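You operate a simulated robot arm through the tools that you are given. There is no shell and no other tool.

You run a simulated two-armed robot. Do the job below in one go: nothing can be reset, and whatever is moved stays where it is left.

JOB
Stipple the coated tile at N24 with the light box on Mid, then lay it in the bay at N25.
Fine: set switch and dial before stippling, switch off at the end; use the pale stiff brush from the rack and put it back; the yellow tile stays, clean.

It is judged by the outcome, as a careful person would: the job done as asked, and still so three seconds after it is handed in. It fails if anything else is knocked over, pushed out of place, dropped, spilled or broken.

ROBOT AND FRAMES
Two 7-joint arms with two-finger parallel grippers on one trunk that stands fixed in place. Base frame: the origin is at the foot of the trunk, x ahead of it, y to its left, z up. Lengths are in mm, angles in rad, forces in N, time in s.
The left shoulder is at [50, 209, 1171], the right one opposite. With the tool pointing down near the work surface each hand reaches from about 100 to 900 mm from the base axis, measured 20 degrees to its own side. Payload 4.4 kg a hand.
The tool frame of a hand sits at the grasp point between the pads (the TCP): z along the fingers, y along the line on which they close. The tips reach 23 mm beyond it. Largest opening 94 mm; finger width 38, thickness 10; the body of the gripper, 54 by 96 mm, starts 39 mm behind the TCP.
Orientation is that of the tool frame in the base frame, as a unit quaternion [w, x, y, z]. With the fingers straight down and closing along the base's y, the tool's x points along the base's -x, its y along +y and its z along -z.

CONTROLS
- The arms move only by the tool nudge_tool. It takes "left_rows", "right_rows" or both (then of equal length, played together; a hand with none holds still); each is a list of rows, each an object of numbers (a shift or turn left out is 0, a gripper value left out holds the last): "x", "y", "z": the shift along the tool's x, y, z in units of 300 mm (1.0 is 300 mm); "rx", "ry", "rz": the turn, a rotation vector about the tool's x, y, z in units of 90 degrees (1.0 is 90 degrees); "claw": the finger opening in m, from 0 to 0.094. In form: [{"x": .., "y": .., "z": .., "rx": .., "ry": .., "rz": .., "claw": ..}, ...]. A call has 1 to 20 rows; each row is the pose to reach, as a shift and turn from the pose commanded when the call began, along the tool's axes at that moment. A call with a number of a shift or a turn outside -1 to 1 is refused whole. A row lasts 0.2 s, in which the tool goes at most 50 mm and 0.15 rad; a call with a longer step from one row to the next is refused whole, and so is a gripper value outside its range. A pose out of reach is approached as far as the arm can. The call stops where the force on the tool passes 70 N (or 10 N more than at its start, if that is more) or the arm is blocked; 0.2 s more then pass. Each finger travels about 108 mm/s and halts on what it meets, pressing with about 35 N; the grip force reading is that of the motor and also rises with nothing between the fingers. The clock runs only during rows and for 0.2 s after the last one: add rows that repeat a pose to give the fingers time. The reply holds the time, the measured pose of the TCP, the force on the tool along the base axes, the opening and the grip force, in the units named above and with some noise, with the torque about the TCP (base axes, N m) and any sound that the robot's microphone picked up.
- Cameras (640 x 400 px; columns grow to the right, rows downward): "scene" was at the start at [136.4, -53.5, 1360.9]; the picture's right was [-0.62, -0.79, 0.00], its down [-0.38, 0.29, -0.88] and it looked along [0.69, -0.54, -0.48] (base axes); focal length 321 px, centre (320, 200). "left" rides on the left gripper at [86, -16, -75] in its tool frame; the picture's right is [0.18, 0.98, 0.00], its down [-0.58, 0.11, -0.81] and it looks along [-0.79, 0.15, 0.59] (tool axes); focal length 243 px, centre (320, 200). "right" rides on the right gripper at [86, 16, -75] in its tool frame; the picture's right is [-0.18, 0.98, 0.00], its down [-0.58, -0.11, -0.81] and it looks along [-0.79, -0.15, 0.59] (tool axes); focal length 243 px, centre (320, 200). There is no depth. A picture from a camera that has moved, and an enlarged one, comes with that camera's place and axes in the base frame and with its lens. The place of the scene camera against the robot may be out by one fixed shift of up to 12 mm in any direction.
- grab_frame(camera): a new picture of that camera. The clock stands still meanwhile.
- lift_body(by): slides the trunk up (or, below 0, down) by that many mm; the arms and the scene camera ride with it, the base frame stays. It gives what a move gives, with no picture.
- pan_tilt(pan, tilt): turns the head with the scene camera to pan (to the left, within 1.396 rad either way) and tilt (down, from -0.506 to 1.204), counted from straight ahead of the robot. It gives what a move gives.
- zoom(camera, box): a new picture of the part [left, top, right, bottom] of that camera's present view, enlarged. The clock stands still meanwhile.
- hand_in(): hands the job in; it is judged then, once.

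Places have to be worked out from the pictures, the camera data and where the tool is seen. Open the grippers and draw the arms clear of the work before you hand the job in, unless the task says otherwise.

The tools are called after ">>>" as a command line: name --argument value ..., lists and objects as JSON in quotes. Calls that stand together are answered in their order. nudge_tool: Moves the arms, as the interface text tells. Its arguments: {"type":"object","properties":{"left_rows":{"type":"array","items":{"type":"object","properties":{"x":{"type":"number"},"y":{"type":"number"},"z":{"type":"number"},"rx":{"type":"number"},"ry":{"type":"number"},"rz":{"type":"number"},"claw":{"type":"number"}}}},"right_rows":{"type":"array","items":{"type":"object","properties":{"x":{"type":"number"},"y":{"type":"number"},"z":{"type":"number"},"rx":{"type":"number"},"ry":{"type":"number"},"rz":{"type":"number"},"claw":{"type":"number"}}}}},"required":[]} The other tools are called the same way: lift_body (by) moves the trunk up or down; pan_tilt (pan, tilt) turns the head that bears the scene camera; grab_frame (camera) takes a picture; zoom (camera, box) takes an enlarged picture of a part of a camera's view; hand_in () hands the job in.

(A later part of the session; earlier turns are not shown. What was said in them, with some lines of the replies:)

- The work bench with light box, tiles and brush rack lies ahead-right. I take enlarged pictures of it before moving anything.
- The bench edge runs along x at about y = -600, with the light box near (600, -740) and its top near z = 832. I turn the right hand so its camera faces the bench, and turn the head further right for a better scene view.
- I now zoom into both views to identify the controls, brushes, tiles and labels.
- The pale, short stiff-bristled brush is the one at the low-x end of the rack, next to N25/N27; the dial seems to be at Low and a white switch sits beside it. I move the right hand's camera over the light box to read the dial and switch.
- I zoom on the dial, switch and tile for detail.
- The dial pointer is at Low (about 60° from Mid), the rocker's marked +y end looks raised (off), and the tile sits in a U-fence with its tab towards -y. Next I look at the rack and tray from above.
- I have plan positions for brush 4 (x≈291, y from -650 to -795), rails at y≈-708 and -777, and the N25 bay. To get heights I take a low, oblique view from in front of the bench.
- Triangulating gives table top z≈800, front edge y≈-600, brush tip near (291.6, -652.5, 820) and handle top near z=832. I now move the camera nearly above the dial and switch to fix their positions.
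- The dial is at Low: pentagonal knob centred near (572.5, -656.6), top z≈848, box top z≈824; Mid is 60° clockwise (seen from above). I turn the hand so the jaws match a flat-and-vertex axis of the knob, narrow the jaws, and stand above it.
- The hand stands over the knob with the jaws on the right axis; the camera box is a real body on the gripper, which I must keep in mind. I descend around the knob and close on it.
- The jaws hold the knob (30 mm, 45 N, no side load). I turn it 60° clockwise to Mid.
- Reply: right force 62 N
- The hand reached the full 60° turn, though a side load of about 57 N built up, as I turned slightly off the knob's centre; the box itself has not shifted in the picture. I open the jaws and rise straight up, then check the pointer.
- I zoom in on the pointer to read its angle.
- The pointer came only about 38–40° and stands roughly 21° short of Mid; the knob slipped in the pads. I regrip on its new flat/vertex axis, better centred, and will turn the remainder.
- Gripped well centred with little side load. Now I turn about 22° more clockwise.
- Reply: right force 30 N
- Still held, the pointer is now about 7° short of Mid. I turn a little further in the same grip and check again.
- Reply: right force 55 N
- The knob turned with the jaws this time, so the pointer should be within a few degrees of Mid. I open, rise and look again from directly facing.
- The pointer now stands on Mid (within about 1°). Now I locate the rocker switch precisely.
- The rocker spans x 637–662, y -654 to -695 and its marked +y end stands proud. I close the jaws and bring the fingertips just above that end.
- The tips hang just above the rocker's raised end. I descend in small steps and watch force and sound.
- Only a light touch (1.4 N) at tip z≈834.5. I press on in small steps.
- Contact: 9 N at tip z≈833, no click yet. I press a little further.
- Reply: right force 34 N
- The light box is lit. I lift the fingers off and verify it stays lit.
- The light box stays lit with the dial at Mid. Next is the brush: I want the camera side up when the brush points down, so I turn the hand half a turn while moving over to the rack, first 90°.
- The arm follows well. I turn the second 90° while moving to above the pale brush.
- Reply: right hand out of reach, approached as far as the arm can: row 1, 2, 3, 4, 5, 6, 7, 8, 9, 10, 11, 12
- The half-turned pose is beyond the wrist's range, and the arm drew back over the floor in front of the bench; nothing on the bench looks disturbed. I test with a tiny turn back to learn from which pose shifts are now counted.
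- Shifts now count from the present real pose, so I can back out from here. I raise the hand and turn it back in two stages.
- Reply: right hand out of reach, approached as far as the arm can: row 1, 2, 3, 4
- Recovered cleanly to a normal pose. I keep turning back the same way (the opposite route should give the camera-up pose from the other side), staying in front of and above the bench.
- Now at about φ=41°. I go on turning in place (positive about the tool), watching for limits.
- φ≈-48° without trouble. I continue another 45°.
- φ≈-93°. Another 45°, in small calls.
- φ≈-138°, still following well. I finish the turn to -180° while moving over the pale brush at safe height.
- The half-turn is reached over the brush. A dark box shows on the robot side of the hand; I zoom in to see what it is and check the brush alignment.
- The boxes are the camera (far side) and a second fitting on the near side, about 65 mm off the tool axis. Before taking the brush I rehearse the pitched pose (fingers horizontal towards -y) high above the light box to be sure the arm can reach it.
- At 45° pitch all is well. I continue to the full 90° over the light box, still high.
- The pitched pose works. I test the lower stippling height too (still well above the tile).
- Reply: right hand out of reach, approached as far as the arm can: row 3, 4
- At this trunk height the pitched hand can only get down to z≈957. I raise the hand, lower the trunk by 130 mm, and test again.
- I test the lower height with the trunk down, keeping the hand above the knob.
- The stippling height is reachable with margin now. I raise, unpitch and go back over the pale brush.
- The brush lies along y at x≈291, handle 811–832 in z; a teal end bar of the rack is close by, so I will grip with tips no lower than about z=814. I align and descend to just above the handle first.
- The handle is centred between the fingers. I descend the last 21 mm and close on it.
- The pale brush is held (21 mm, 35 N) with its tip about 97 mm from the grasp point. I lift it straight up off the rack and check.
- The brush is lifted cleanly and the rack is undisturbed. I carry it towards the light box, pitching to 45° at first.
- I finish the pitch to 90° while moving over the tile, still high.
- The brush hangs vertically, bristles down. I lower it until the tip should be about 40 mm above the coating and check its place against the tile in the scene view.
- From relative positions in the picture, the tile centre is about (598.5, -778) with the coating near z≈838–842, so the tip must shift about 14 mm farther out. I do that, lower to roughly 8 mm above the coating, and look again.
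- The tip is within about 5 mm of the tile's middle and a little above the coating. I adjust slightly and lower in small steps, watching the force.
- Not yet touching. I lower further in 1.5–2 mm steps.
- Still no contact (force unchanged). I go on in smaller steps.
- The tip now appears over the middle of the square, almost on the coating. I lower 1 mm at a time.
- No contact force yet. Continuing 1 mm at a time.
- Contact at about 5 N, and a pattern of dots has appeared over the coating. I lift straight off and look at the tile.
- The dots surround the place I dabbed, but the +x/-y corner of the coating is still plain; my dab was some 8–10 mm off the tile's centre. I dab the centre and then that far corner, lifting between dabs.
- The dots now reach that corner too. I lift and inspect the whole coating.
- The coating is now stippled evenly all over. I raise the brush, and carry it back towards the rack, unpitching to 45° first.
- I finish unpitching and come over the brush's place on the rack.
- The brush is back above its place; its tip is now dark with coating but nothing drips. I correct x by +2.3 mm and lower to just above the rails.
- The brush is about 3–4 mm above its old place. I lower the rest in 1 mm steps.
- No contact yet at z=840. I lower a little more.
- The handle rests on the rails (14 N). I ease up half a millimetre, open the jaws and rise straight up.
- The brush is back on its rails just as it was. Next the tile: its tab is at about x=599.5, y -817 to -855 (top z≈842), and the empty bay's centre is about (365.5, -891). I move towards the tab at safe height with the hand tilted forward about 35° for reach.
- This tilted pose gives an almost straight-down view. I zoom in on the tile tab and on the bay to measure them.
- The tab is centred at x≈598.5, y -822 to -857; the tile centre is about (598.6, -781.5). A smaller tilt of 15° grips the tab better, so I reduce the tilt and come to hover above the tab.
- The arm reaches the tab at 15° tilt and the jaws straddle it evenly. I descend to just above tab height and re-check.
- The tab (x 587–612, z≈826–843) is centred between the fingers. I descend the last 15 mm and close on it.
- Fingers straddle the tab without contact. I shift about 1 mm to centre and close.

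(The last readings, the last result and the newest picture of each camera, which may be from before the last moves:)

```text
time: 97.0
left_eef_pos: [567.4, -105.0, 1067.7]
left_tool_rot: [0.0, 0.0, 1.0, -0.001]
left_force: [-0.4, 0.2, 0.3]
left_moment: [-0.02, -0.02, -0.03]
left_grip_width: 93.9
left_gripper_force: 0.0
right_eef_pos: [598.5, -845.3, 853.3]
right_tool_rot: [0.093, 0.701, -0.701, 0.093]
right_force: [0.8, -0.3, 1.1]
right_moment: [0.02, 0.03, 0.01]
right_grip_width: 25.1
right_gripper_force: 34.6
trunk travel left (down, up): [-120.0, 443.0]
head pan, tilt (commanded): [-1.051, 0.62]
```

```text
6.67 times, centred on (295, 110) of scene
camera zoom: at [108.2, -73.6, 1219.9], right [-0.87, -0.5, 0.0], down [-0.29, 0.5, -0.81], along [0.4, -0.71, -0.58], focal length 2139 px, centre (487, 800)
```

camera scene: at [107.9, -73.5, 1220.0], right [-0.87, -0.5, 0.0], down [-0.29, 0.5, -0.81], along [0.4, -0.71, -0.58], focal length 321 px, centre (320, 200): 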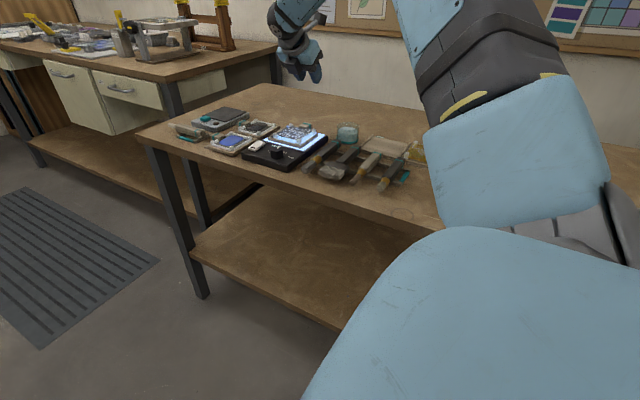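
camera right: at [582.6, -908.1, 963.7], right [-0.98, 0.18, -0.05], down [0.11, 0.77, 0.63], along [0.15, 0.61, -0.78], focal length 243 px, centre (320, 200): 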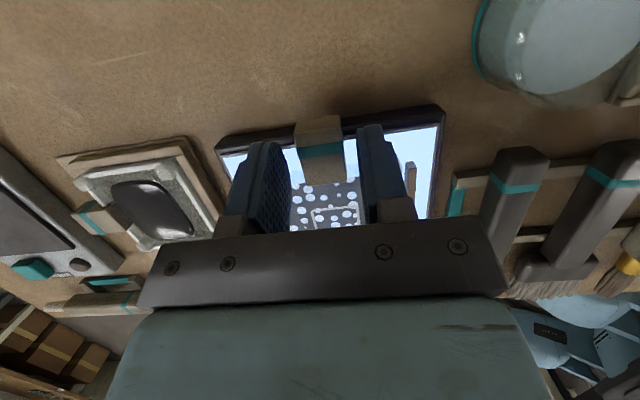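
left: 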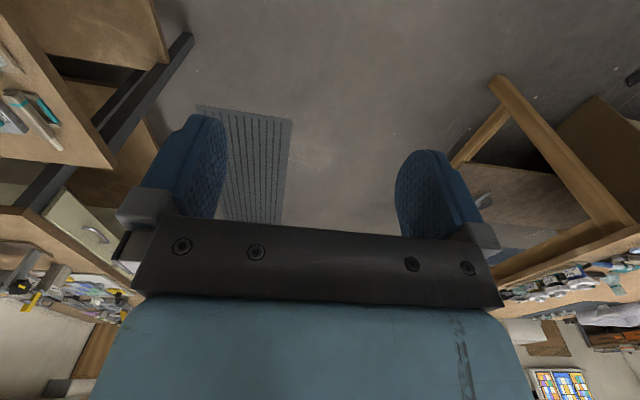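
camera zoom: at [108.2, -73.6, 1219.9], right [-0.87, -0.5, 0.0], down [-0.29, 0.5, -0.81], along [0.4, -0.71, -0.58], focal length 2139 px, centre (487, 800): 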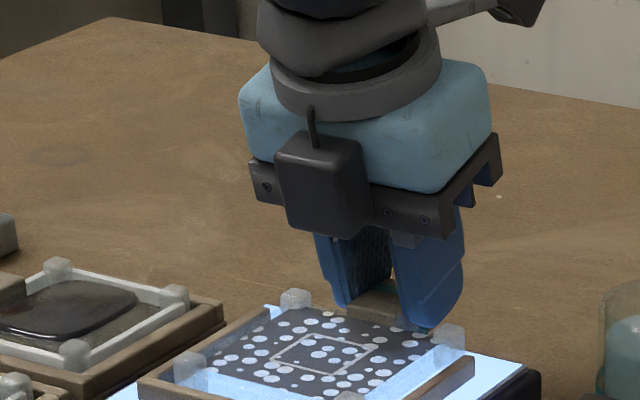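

The tab is gripped (25 mm, 35 N). I lift the tile straight up 25 mm slowly and check that it stays level.

>>> nudge_tool --right_rows '[{"x": 0.0035, "z": -0.013}, {"x": 0.0086, "z": -0.032}, {"x": 0.0147, "z": -0.055}, {"x": 0.0216, "z": -0.0805}, {"x": 0.0216, "z": -0.0805}]'

>>> zoom --camera "scene" --box '[250, 70, 340, 150]'

>>> grab_frame --camera "right"

```text
time: 98.2
left_eef_pos: [566.6, -105.9, 1066.9]
left_tool_rot: [0.0, 0.0, 1.0, 0.0]
left_force: [0.5, -0.9, -0.8]
left_moment: [0.01, 0.0, 0.03]
left_grip_width: 93.9
left_gripper_force: 0.1
right_eef_pos: [597.2, -846.0, 878.4]
right_tool_rot: [0.093, 0.701, -0.701, 0.092]
right_force: [-0.2, -0.6, -1.0]
right_moment: [-0.04, 0.0, 0.01]
right_grip_width: 25.1
right_gripper_force: 35.3
trunk travel left (down, up): [-120.0, 443.0]
head pan, tilt (commanded): [-1.051, 0.62]
```

```text
5.00 times, centred on (295, 110) of scene
camera zoom: at [108.4, -73.9, 1219.8], right [-0.87, -0.5, 0.0], down [-0.29, 0.5, -0.81], along [0.4, -0.71, -0.58], focal length 1604 px, centre (445, 650)
```

zoom: 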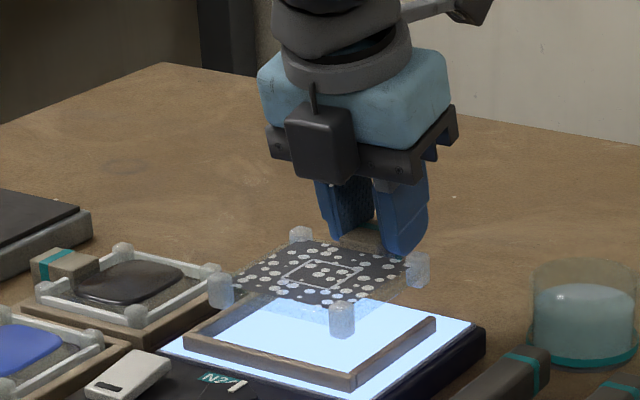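

```text
taken
camera right: at [581.6, -908.5, 973.5], right [-0.98, 0.18, -0.05], down [0.11, 0.77, 0.63], along [0.15, 0.61, -0.78], focal length 243 px, centre (320, 200)
```

right: 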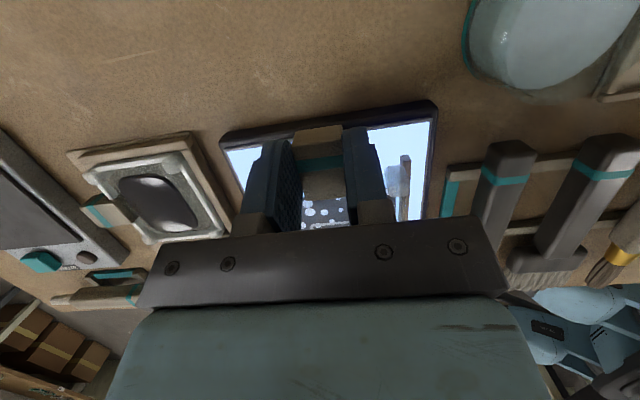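

The tile is up and level. I raise it another 75 mm and carry it slowly over to the bay at N25, well above the jar.

>>> nudge_tool --right_rows '[{"x": 0.0216, "z": -0.0805}, {"x": 0.0432, "z": -0.161}, {"x": 0.0648, "z": -0.2415}, {"x": 0.09, "y": 0.055, "z": -0.2348}, {"x": 0.12, "y": 0.12, "z": -0.2268}, {"x": 0.154, "y": 0.195, "z": -0.2178}, {"x": 0.188, "y": 0.27, "z": -0.2087}, {"x": 0.222, "y": 0.345, "z": -0.1995}, {"x": 0.256, "y": 0.42, "z": -0.1903}, {"x": 0.29, "y": 0.495, "z": -0.1812}, {"x": 0.324, "y": 0.57, "z": -0.172}, {"x": 0.358, "y": 0.645, "z": -0.1629}, {"x": 0.388, "y": 0.712, "z": -0.1549}, {"x": 0.4158, "y": 0.773, "z": -0.1474}, {"x": 0.4158, "y": 0.773, "z": -0.1474}]'

>>> grab_frame --camera "right"

>>> zoom --camera "scene" --box '[320, 40, 460, 170]'

```text
time: 101.4
left_eef_pos: [568.3, -105.4, 1067.3]
left_tool_rot: [0.0, 0.0, 1.0, 0.0]
left_force: [-0.3, 0.2, 0.1]
left_moment: [0.01, 0.03, 0.04]
left_grip_width: 94.2
left_gripper_force: 0.1
right_eef_pos: [366.3, -956.3, 953.5]
right_tool_rot: [0.092, 0.701, -0.701, 0.093]
right_force: [-0.1, 0.8, -1.0]
right_moment: [-0.04, 0.01, 0.02]
right_grip_width: 25.4
right_gripper_force: 34.8
trunk travel left (down, up): [-120.0, 443.0]
head pan, tilt (commanded): [-1.051, 0.62]
```

```text
taken
camera right: at [350.6, -1019.1, 1048.9], right [-0.98, 0.18, -0.05], down [0.11, 0.77, 0.63], along [0.15, 0.61, -0.78], focal length 243 px, centre (320, 200)
```

right: 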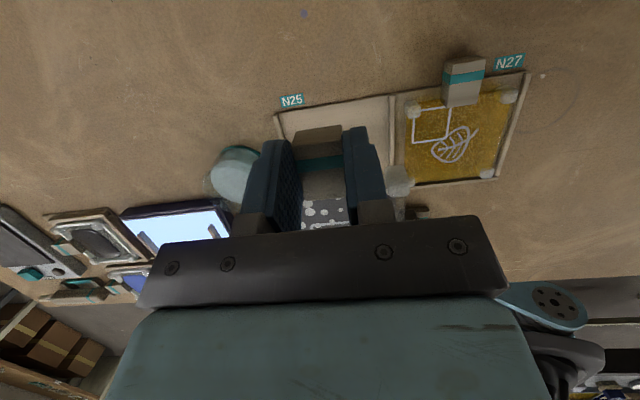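

```text
3.08 times, centred on (390, 105) of scene
camera zoom: at [108.4, -73.8, 1219.8], right [-0.87, -0.5, 0.0], down [-0.29, 0.5, -0.81], along [0.4, -0.71, -0.58], focal length 987 px, centre (105, 492)
```

zoom: 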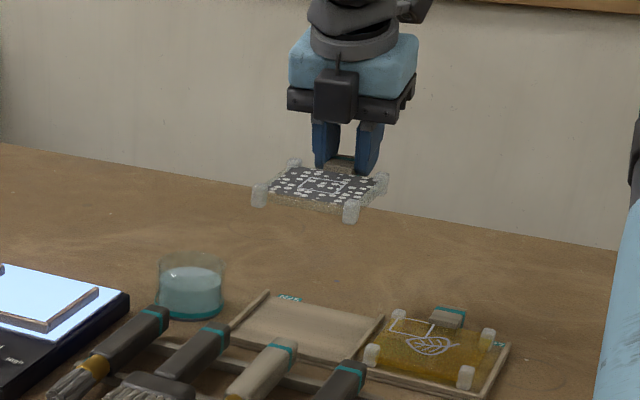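

The tile hangs level above the bay; the view shows both bays and labels. I zoom in to measure the bay and the yellow tile's place.

>>> zoom --camera "right" --box '[260, 40, 420, 160]'

>>> zoom --camera "right" --box '[380, 40, 540, 220]'

```text
3.33 times, centred on (340, 100) of right
camera zoom: at [350.6, -1019.1, 1048.9], right [-0.98, 0.18, -0.05], down [0.11, 0.77, 0.63], along [0.15, 0.61, -0.78], focal length 809 px, centre (253, 533)
```

zoom: 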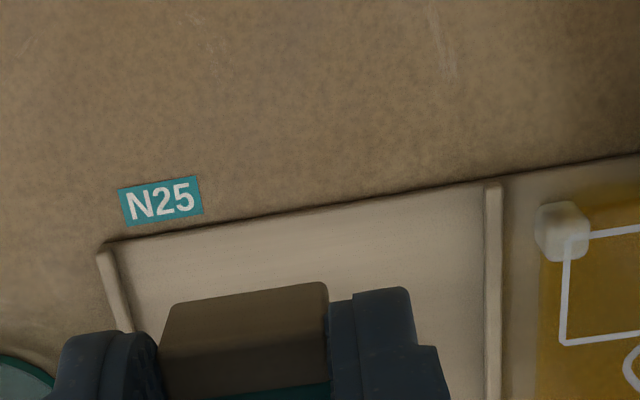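

```text
2.22 times, centred on (460, 130) of right
camera zoom: at [350.6, -1019.1, 1048.9], right [-0.98, 0.18, -0.05], down [0.11, 0.77, 0.63], along [0.15, 0.61, -0.78], focal length 539 px, centre (9, 356)
```

zoom: 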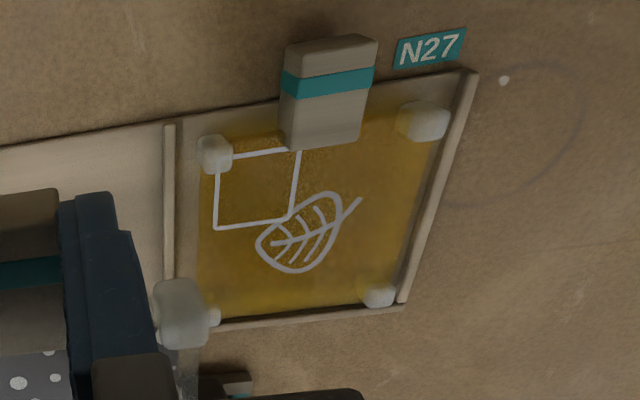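

The bay's centre is (364, -890) with about 8 mm margin all round. I shift 3.4 mm and lower the tile to about 9 mm above resting height, then check.

>>> nudge_tool --right_rows '[{"x": -0.01, "y": 0.0113, "z": 0.035}, {"x": -0.03, "y": 0.0113, "z": 0.105}, {"x": -0.05, "y": 0.0113, "z": 0.175}, {"x": -0.07, "y": 0.0113, "z": 0.245}, {"x": -0.088, "y": 0.0113, "z": 0.308}, {"x": -0.1037, "y": 0.0113, "z": 0.3623}, {"x": -0.1037, "y": 0.0113, "z": 0.3623}]'

>>> zoom --camera "scene" --box '[340, 80, 450, 170]'

>>> grab_frame --camera "right"

```text
time: 103.0
left_eef_pos: [565.6, -105.0, 1066.2]
left_tool_rot: [0.0, -0.001, 1.0, 0.0]
left_force: [-0.1, 1.2, -0.5]
left_moment: [0.02, 0.01, 0.04]
left_grip_width: 93.9
left_gripper_force: 0.0
right_eef_pos: [362.0, -952.5, 841.9]
right_tool_rot: [0.093, 0.701, -0.701, 0.093]
right_force: [0.3, -0.7, 0.0]
right_moment: [-0.01, -0.01, 0.01]
right_grip_width: 25.1
right_gripper_force: 35.0
trunk travel left (down, up): [-120.0, 443.0]
head pan, tilt (commanded): [-1.051, 0.62]
```

```text
4.44 times, centred on (395, 125) of scene
camera zoom: at [108.2, -73.6, 1219.9], right [-0.87, -0.5, 0.0], down [-0.29, 0.5, -0.81], along [0.4, -0.71, -0.58], focal length 1426 px, centre (-13, 533)
```

zoom: 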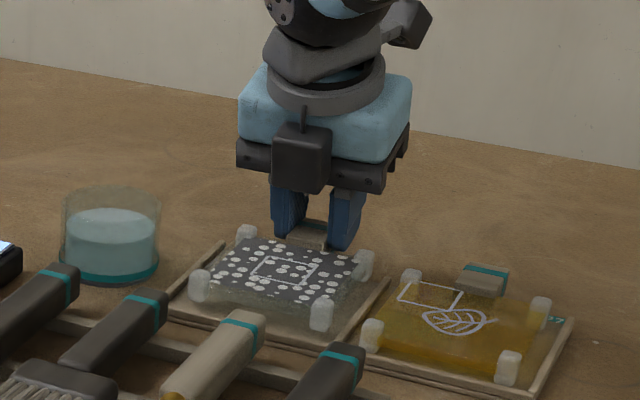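

```text
taken
camera right: at [345.9, -1016.1, 935.9], right [-0.98, 0.18, -0.05], down [0.11, 0.77, 0.63], along [0.15, 0.61, -0.78], focal length 243 px, centre (320, 200)
```

right: 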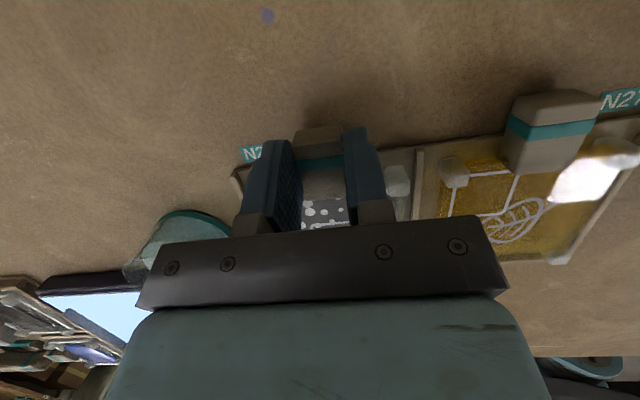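

The tile is well aligned in the bay, between the rails. I lower in 2 mm steps, watching the force.

>>> nudge_tool --right_rows '[{"x": -0.0017, "z": 0.0064}, {"x": -0.0035, "z": 0.0129}, {"x": -0.0043, "z": 0.016}, {"x": -0.0043, "z": 0.016}]'

```text
time: 104.0
left_eef_pos: [567.1, -104.5, 1065.9]
left_tool_rot: [0.0, 0.0, 1.0, -0.001]
left_force: [-0.1, 0.3, -0.3]
left_moment: [0.0, -0.01, -0.02]
left_grip_width: 93.8
left_gripper_force: 0.0
right_eef_pos: [362.3, -953.2, 835.8]
right_tool_rot: [0.093, 0.701, -0.701, 0.092]
right_force: [0.4, -0.4, 0.3]
right_moment: [0.12, 0.01, 0.07]
right_grip_width: 25.0
right_gripper_force: 35.3
trunk travel left (down, up): [-120.0, 443.0]
head pan, tilt (commanded): [-1.051, 0.62]
```

Perhaps a first faint touch (torque 0.12). I continue in 1 mm steps.

>>> nudge_tool --right_rows '[{"x": -0.0009, "z": 0.0032}, {"x": -0.0017, "z": 0.0064}, {"x": -0.0017, "z": 0.0064}]'

>>> zoom --camera "scene" --box '[350, 90, 430, 160]'

```text
time: 104.8
left_eef_pos: [566.8, -104.3, 1067.6]
left_tool_rot: [0.0, -0.001, 1.0, -0.001]
left_force: [0.2, 0.2, 0.0]
left_moment: [-0.02, -0.01, -0.03]
left_grip_width: 94.2
left_gripper_force: 0.1
right_eef_pos: [363.4, -952.2, 836.5]
right_tool_rot: [-0.092, -0.701, 0.701, -0.094]
right_force: [-0.8, -3.6, 7.6]
right_moment: [0.83, 0.12, 0.12]
right_grip_width: 25.0
right_gripper_force: 35.2
trunk travel left (down, up): [-120.0, 443.0]
head pan, tilt (commanded): [-1.051, 0.62]
```

```text
5.71 times, centred on (390, 125) of scene
camera zoom: at [107.7, -72.9, 1220.1], right [-0.87, -0.5, 0.0], down [-0.29, 0.5, -0.81], along [0.4, -0.71, -0.58], focal length 1833 px, centre (-80, 629)
```

zoom: 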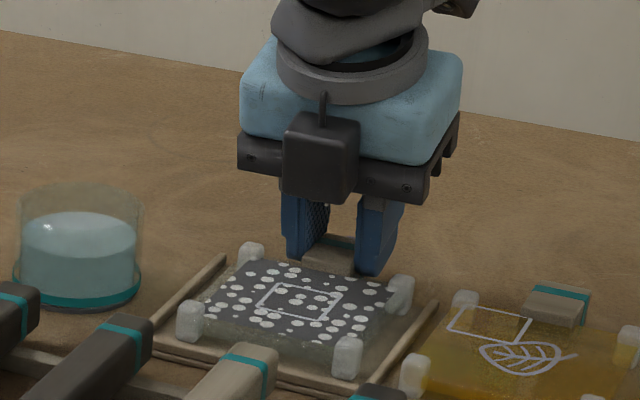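

The tile's front feet touch (7.6 N with the lever arm at the front edge) and in the picture all feet are nearly at rest. I let the tab end down about 2 mm while levelling by 1°.

>>> nudge_tool --right_rows '[{"x": -0.0009, "z": 0.003, "ry": -0.006}, {"x": -0.0017, "z": 0.0064, "ry": -0.012}, {"x": -0.0017, "z": 0.0064, "ry": -0.012}]'

>>> zoom --camera "scene" --box '[350, 90, 430, 160]'

```text
time: 105.6
left_eef_pos: [565.7, -105.4, 1067.3]
left_tool_rot: [0.001, 0.0, 1.0, -0.001]
left_force: [0.0, -0.4, -0.7]
left_moment: [-0.04, -0.01, 0.04]
left_grip_width: 94.0
left_gripper_force: 0.0
right_eef_pos: [362.2, -952.3, 834.8]
right_tool_rot: [-0.086, -0.701, 0.702, -0.087]
right_force: [3.2, -4.7, 13.0]
right_moment: [-0.08, 0.01, 0.02]
right_grip_width: 25.1
right_gripper_force: 35.2
trunk travel left (down, up): [-120.0, 443.0]
head pan, tilt (commanded): [-1.051, 0.62]
```

```text
5.71 times, centred on (390, 125) of scene
camera zoom: at [107.7, -72.2, 1220.1], right [-0.87, -0.5, 0.0], down [-0.29, 0.5, -0.82], along [0.4, -0.71, -0.58], focal length 1833 px, centre (-80, 629)
```

zoom: 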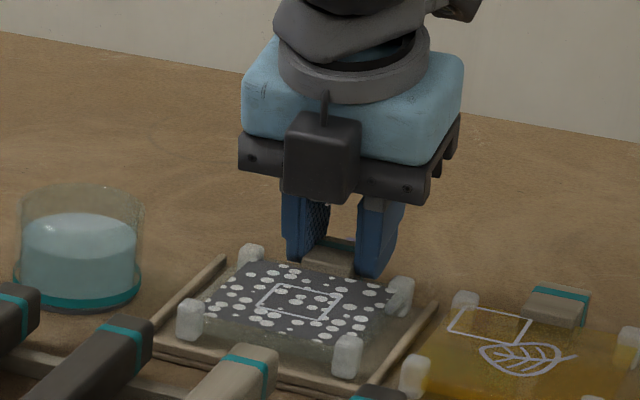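

The tile now bears evenly (13 N, hardly any torque). I ease off half a millimetre, open the jaws and withdraw straight up.

>>> nudge_tool --right_rows '[{"x": 0.0005, "z": -0.0018}, {"x": 0.0005, "z": -0.0018, "claw": 0.028}, {"x": 0.0005, "z": -0.0018, "claw": 0.034}, {"x": 0.0005, "z": -0.0018, "claw": 0.038}, {"x": 0.0005, "z": -0.0018, "claw": 0.038}, {"x": 0.009, "z": -0.032, "claw": 0.038}, {"x": 0.026, "z": -0.097}, {"x": 0.06, "z": -0.225}, {"x": 0.09, "z": -0.34}, {"x": 0.09, "z": -0.34}]'

>>> grab_frame --camera "right"

>>> zoom --camera "scene" --box '[340, 80, 450, 170]'

```text
time: 107.8
left_eef_pos: [566.1, -104.8, 1066.7]
left_tool_rot: [0.0, 0.0, 1.0, 0.0]
left_force: [0.5, 0.4, -0.1]
left_moment: [-0.01, -0.01, 0.0]
left_grip_width: 94.0
left_gripper_force: 0.1
right_eef_pos: [360.9, -956.0, 939.1]
right_tool_rot: [-0.085, -0.702, 0.702, -0.086]
right_force: [0.7, -0.5, -0.2]
right_moment: [-0.02, -0.02, -0.01]
right_grip_width: 37.9
right_gripper_force: 0.1
trunk travel left (down, up): [-120.0, 443.0]
head pan, tilt (commanded): [-1.051, 0.62]
```

```text
taken
camera right: at [345.5, -1021.6, 1032.5], right [-0.98, 0.18, -0.04], down [0.11, 0.76, 0.64], along [0.15, 0.63, -0.76], focal length 243 px, centre (320, 200)
```

right: 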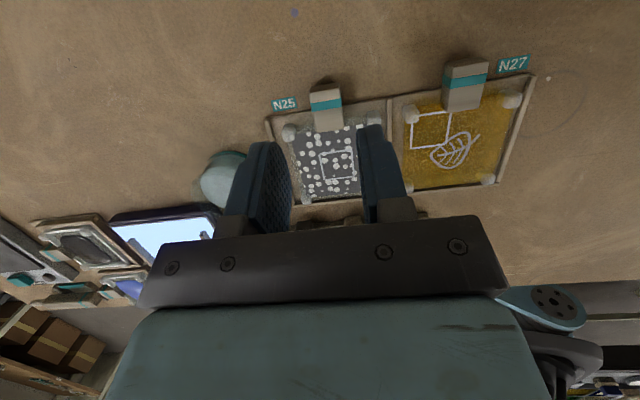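

```text
4.44 times, centred on (395, 125) of scene
camera zoom: at [108.4, -74.1, 1219.8], right [-0.87, -0.5, 0.0], down [-0.29, 0.5, -0.81], along [0.4, -0.71, -0.58], focal length 1426 px, centre (-13, 533)
```

zoom: 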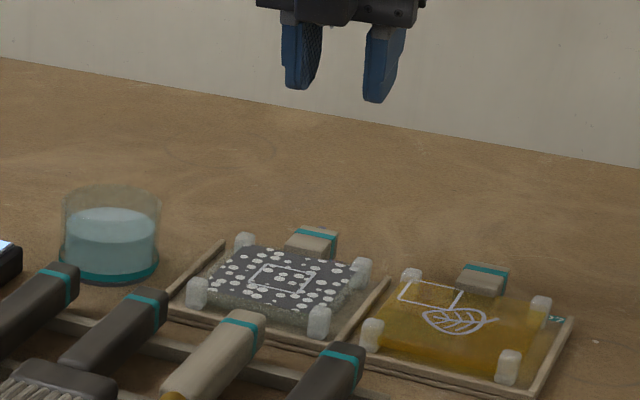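

The stippled tile lies level in bay N25 and the yellow tile is untouched. Now I rise, straighten the hand and go towards the light box to switch it off.

>>> nudge_tool --right_rows '[{"x": 0.036, "z": -0.14}, {"x": -0.06, "y": -0.06, "z": -0.18, "ry": -0.03}, {"x": -0.17, "y": -0.14, "z": -0.21, "ry": -0.06}, {"x": -0.28, "y": -0.22, "z": -0.24, "ry": -0.09}, {"x": -0.39, "y": -0.3, "z": -0.27, "ry": -0.12}, {"x": -0.5, "y": -0.38, "z": -0.3, "ry": -0.154, "claw": 0.02}, {"x": -0.6, "y": -0.44, "z": -0.32, "ry": -0.154, "claw": 0.0}, {"x": -0.627, "y": -0.463, "z": -0.327, "ry": -0.154, "claw": 0.0}, {"x": -0.627, "y": -0.463, "z": -0.327, "ry": -0.154, "claw": 0.0}]'

>>> grab_frame --camera "scene"

```text
time: 109.8
left_eef_pos: [566.7, -105.0, 1067.5]
left_tool_rot: [0.0, 0.0, 1.0, 0.0]
left_force: [0.2, 0.6, -0.8]
left_moment: [0.03, 0.0, 0.02]
left_grip_width: 93.7
left_gripper_force: 0.0
right_eef_pos: [501.5, -746.0, 989.4]
right_tool_rot: [0.0, -0.707, 0.707, 0.0]
right_force: [0.5, -0.5, -0.1]
right_moment: [0.0, -0.02, -0.01]
right_grip_width: 0.0
right_gripper_force: 35.2
trunk travel left (down, up): [-120.0, 443.0]
head pan, tilt (commanded): [-1.051, 0.62]
```

```text
taken
camera scene: at [108.2, -73.5, 1219.9], right [-0.87, -0.5, 0.0], down [-0.29, 0.5, -0.81], along [0.4, -0.71, -0.58], focal length 321 px, centre (320, 200)
```

scene: 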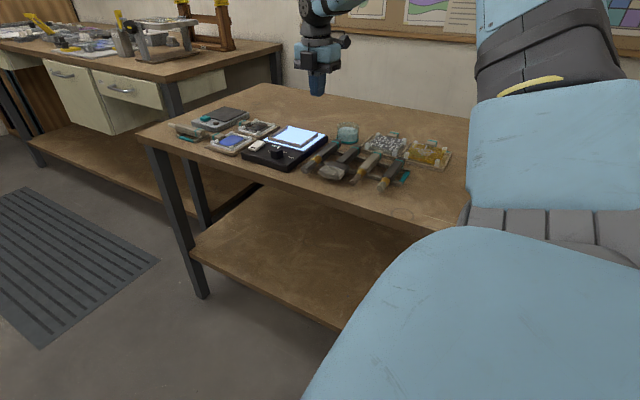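

The hand is upright with jaws closed. I turn it 90° so the closed tips lie across the rocker, moving towards the light box at height.

>>> nudge_tool --right_rows '[{"x": -0.017, "y": -0.03, "rz": -0.09}, {"x": -0.034, "y": -0.06, "rz": -0.18}, {"x": -0.051, "y": -0.09, "rz": -0.27}, {"x": -0.068, "y": -0.12, "rz": -0.36}, {"x": -0.085, "y": -0.15, "rz": -0.45}, {"x": -0.102, "y": -0.18, "rz": -0.54}, {"x": -0.119, "y": -0.21, "rz": -0.63}, {"x": -0.136, "y": -0.24, "rz": -0.72}, {"x": -0.153, "y": -0.27, "rz": -0.81}, {"x": -0.17, "y": -0.3, "rz": -0.9}, {"x": -0.187, "y": -0.328, "rz": -0.99}, {"x": -0.187, "y": -0.328, "rz": -1.0}, {"x": -0.187, "y": -0.328, "rz": -1.0}]'

>>> grab_frame --camera "right"

>>> zoom --camera "scene" --box '[230, 90, 340, 175]'

```text
time: 112.6
left_eef_pos: [567.0, -105.7, 1066.8]
left_tool_rot: [0.0, -0.001, 1.0, -0.001]
left_force: [0.1, 0.7, 0.4]
left_moment: [0.01, 0.0, 0.0]
left_grip_width: 94.3
left_gripper_force: 0.0
right_eef_pos: [598.9, -692.7, 988.1]
right_tool_rot: [0.002, 1.0, 0.0, 0.0]
right_force: [1.0, 0.1, -0.4]
right_moment: [0.07, 0.01, 0.01]
right_grip_width: 0.2
right_gripper_force: 34.8
trunk travel left (down, up): [-120.0, 443.0]
head pan, tilt (commanded): [-1.051, 0.62]
```

```text
taken
camera right: at [685.9, -706.1, 1062.9], right [-0.18, -0.98, 0.0], down [-0.58, 0.11, 0.81], along [-0.79, 0.15, -0.59], focal length 243 px, centre (320, 200)
```

right: 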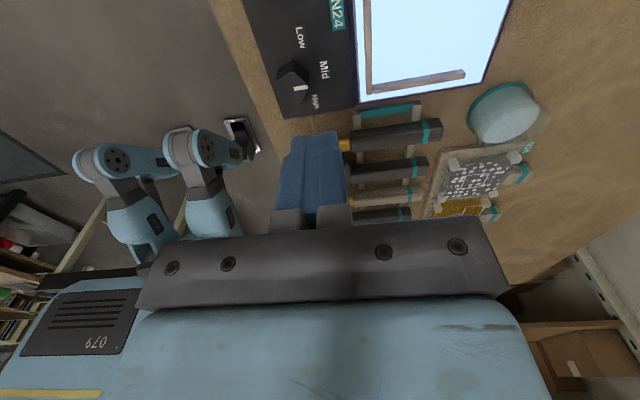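

```text
4.71 times, centred on (285, 132) of scene
camera zoom: at [108.3, -73.7, 1219.9], right [-0.87, -0.5, 0.0], down [-0.29, 0.5, -0.81], along [0.4, -0.71, -0.58], focal length 1510 px, centre (485, 518)
```

zoom: 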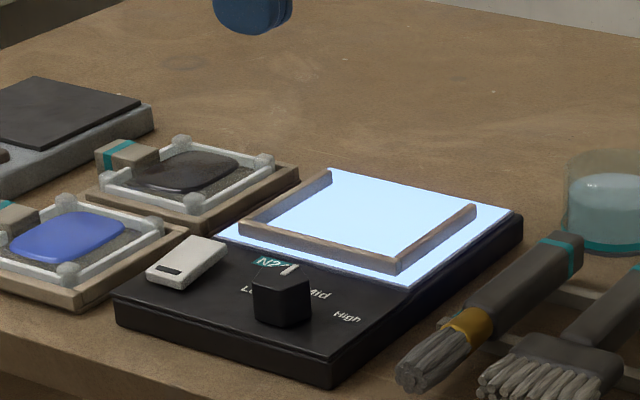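

The dial is still at Mid and the panel lit. I move over the rocker's -y end and come down to just above it.

>>> nudge_tool --right_rows '[{"x": 0.085, "y": -0.001}, {"x": 0.1687, "y": -0.0023}, {"x": 0.1687, "y": -0.0023, "z": 0.13}, {"x": 0.1687, "y": -0.0023, "z": 0.26}, {"x": 0.1687, "y": -0.0023, "z": 0.36}, {"x": 0.1687, "y": -0.0023, "z": 0.393}, {"x": 0.1687, "y": -0.0023, "z": 0.393}]'

>>> zoom --camera "scene" --box '[235, 105, 305, 165]'

>>> grab_frame --camera "right"

```text
time: 114.2
left_eef_pos: [567.2, -104.9, 1067.0]
left_tool_rot: [0.0, 0.0, 1.0, 0.0]
left_force: [0.7, -0.4, 0.4]
left_moment: [-0.02, 0.01, 0.01]
left_grip_width: 93.8
left_gripper_force: 0.0
right_eef_pos: [648.9, -691.3, 869.9]
right_tool_rot: [0.002, 1.0, 0.0, -0.001]
right_force: [-0.4, 0.8, -0.6]
right_moment: [0.0, 0.02, -0.03]
right_grip_width: 0.1
right_gripper_force: 35.4
trunk travel left (down, up): [-120.0, 443.0]
head pan, tilt (commanded): [-1.051, 0.62]
```

```text
6.67 times, centred on (270, 135) of scene
camera zoom: at [108.2, -73.7, 1219.9], right [-0.87, -0.5, 0.0], down [-0.29, 0.5, -0.81], along [0.4, -0.71, -0.58], focal length 2139 px, centre (653, 633)
```

zoom: 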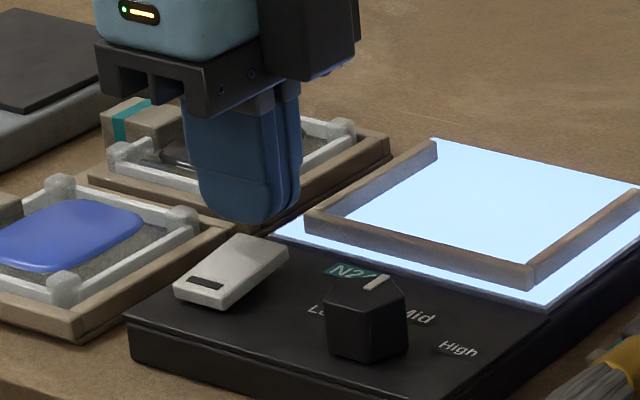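

```text
taken
camera right: at [735.7, -705.6, 945.3], right [-0.18, -0.98, 0.0], down [-0.58, 0.11, 0.81], along [-0.79, 0.15, -0.59], focal length 243 px, centre (320, 200)
```

right: 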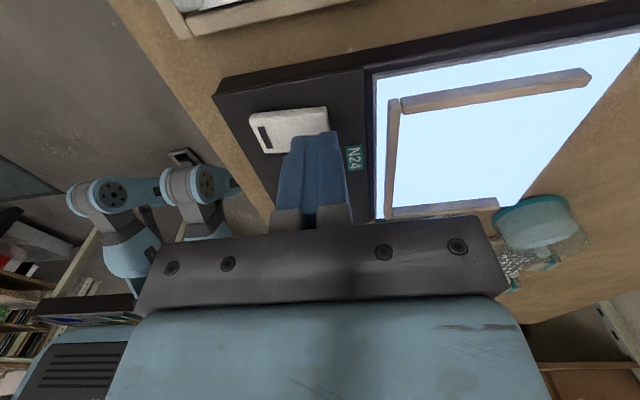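

The tips are right over the rocker's raised -y end. I descend stepwise to press it.

>>> nudge_tool --right_rows '[{"z": 0.015}, {"z": 0.03}, {"z": 0.037}, {"z": 0.041}, {"z": 0.045}, {"z": 0.045}]'

```text
time: 115.6
left_eef_pos: [566.7, -105.6, 1068.1]
left_tool_rot: [0.001, 0.001, 1.0, 0.0]
left_force: [-0.5, -0.5, 0.0]
left_moment: [-0.02, 0.0, 0.01]
left_grip_width: 94.0
left_gripper_force: 0.1
right_eef_pos: [650.8, -692.0, 856.9]
right_tool_rot: [0.0, 1.0, 0.0, 0.0]
right_force: [-0.2, -0.3, 0.5]
right_moment: [-0.02, 0.02, 0.03]
right_grip_width: 0.0
right_gripper_force: 34.7
trunk travel left (down, up): [-120.0, 443.0]
head pan, tilt (commanded): [-1.051, 0.62]
```

Just at contact height. I press further in small steps.

>>> nudge_tool --right_rows '[{"z": 0.004}, {"z": 0.008}, {"z": 0.012}, {"z": 0.016}, {"z": 0.016}]'

>>> zoom --camera "scene" --box '[235, 105, 305, 165]'

```text
time: 116.8
left_eef_pos: [565.6, -104.2, 1068.6]
left_tool_rot: [0.001, 0.0, 1.0, -0.001]
left_force: [0.4, -0.3, 0.1]
left_moment: [-0.03, -0.01, -0.01]
left_grip_width: 93.9
left_gripper_force: 0.1
right_eef_pos: [650.1, -691.6, 855.5]
right_tool_rot: [0.002, 1.0, 0.0, 0.003]
right_force: [6.7, -8.5, 19.5]
right_moment: [0.01, 0.09, 0.04]
right_grip_width: 0.0
right_gripper_force: 35.1
trunk travel left (down, up): [-120.0, 443.0]
head pan, tilt (commanded): [-1.051, 0.62]
```

```text
6.67 times, centred on (270, 135) of scene
camera zoom: at [107.0, -72.3, 1220.3], right [-0.87, -0.5, 0.0], down [-0.29, 0.5, -0.82], along [0.41, -0.71, -0.58], focal length 2139 px, centre (653, 633)
```

zoom: 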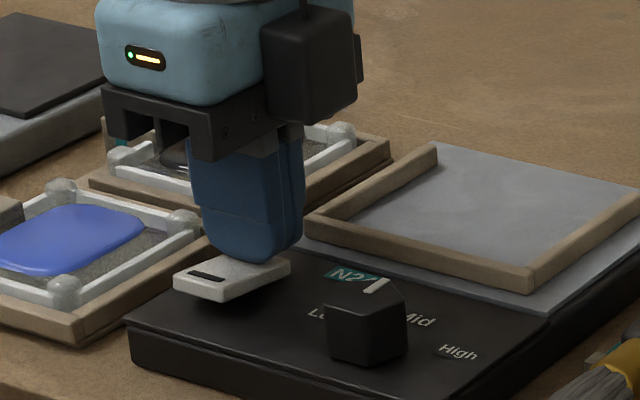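

The panel is dark: the light box is off. I lift straight up, open the jaws and draw the arm back clear of the bench.

>>> nudge_tool --right_rows '[{"z": -0.02}, {"z": -0.06}, {"z": -0.15}, {"z": -0.28}, {"z": -0.4, "claw": 0.03}, {"z": -0.5, "claw": 0.06}, {"z": -0.55, "y": -0.1, "claw": 0.09}, {"z": -0.6, "y": -0.22}, {"z": -0.6, "y": -0.35}, {"z": -0.6, "y": -0.48}, {"z": -0.6, "y": -0.6}, {"z": -0.6, "y": -0.7}, {"z": -0.6, "y": -0.7}]'

>>> grab_frame --camera "scene"

>>> zoom --camera "scene" --box '[160, 90, 330, 180]'

>>> zoom --camera "scene" --box '[300, 100, 460, 200]'

```text
time: 119.6
left_eef_pos: [568.5, -104.7, 1065.7]
left_tool_rot: [0.0, 0.0, 1.0, 0.0]
left_force: [-0.6, 0.9, -0.4]
left_moment: [0.02, 0.0, -0.03]
left_grip_width: 94.0
left_gripper_force: 0.0
right_eef_pos: [652.6, -479.1, 1031.3]
right_tool_rot: [0.001, 1.0, 0.0, 0.0]
right_force: [-0.2, -0.7, 0.1]
right_moment: [0.01, 0.0, 0.02]
right_grip_width: 89.8
right_gripper_force: 0.1
trunk travel left (down, up): [-120.0, 443.0]
head pan, tilt (commanded): [-1.051, 0.62]
```

```text
taken
camera scene: at [108.3, -73.8, 1219.8], right [-0.87, -0.5, 0.0], down [-0.29, 0.5, -0.81], along [0.4, -0.71, -0.58], focal length 321 px, centre (320, 200)
```

scene: 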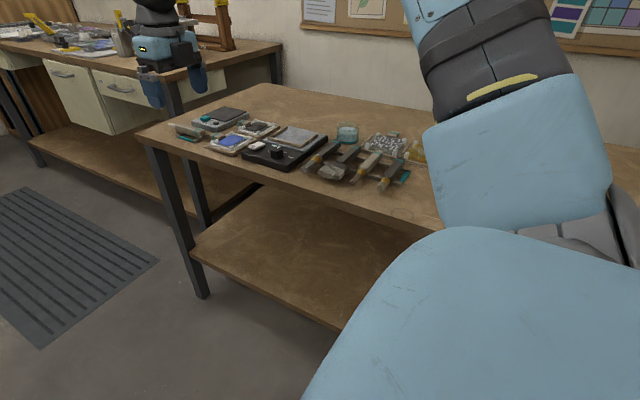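

```text
3.76 times, centred on (245, 135) of scene
camera zoom: at [108.3, -73.8, 1219.8], right [-0.87, -0.5, 0.0], down [-0.29, 0.5, -0.81], along [0.4, -0.71, -0.58], focal length 1208 px, centre (602, 445)
```

zoom: 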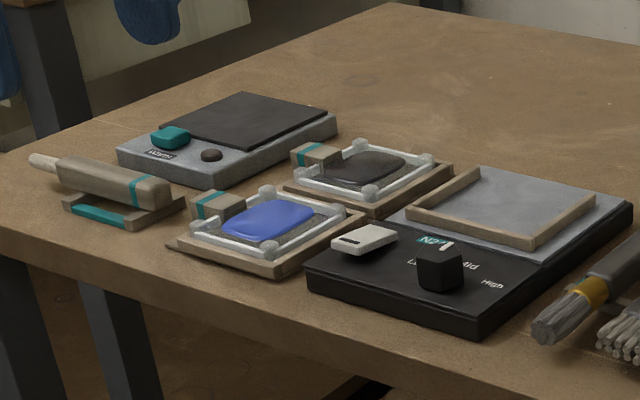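

```text
4.00 times, centred on (380, 150) of scene
camera zoom: at [108.3, -73.8, 1219.8], right [-0.87, -0.5, 0.0], down [-0.29, 0.5, -0.81], along [0.4, -0.71, -0.58], focal length 1283 px, centre (80, 400)
```

zoom: 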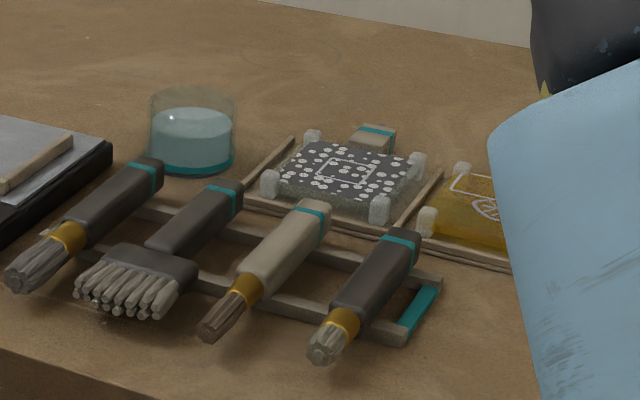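

Everything is in place: the tile is stippled and lying in bay N25, the yellow tile is clean in N27, and the brush is back on its rack. The light box is off with the dial at Mid, and both hands are open and clear. I hand the job in.

>>> hand_in

```text
The job is handed in.
```

The tile from N24 is stippled all over and lies level in the bay at N25; the job is handed in, though no verdict came back.

- **Light box:** I set the dial to Mid and switched it on before stippling, and switched it off at the end. The knob slipped once in the grip and took a second turn, but the pointer ended on Mid and is still there.
- **Stippling:** It took three dabs at about 5–7 N; the first left one corner plain, so I dabbed the centre and then that corner.
- **Brush:** I took "pale stiff" to mean the short cream bristles on a dark handle, not the brush with the pale handle. It is back on the rack where it was, with some coating left in its bristles.
- **Yellow tile:** It stayed in its bay at N27; nothing touched it and it looks clean.
- **The rest:** In the last pictures nothing else on the bench had moved. Early on the right arm ran out of wrist range and swung back over the floor in front of the bench, but it touched nothing.

The trunk is still 130 mm lower than at the start, because the arm could not reach down to the tile otherwise.
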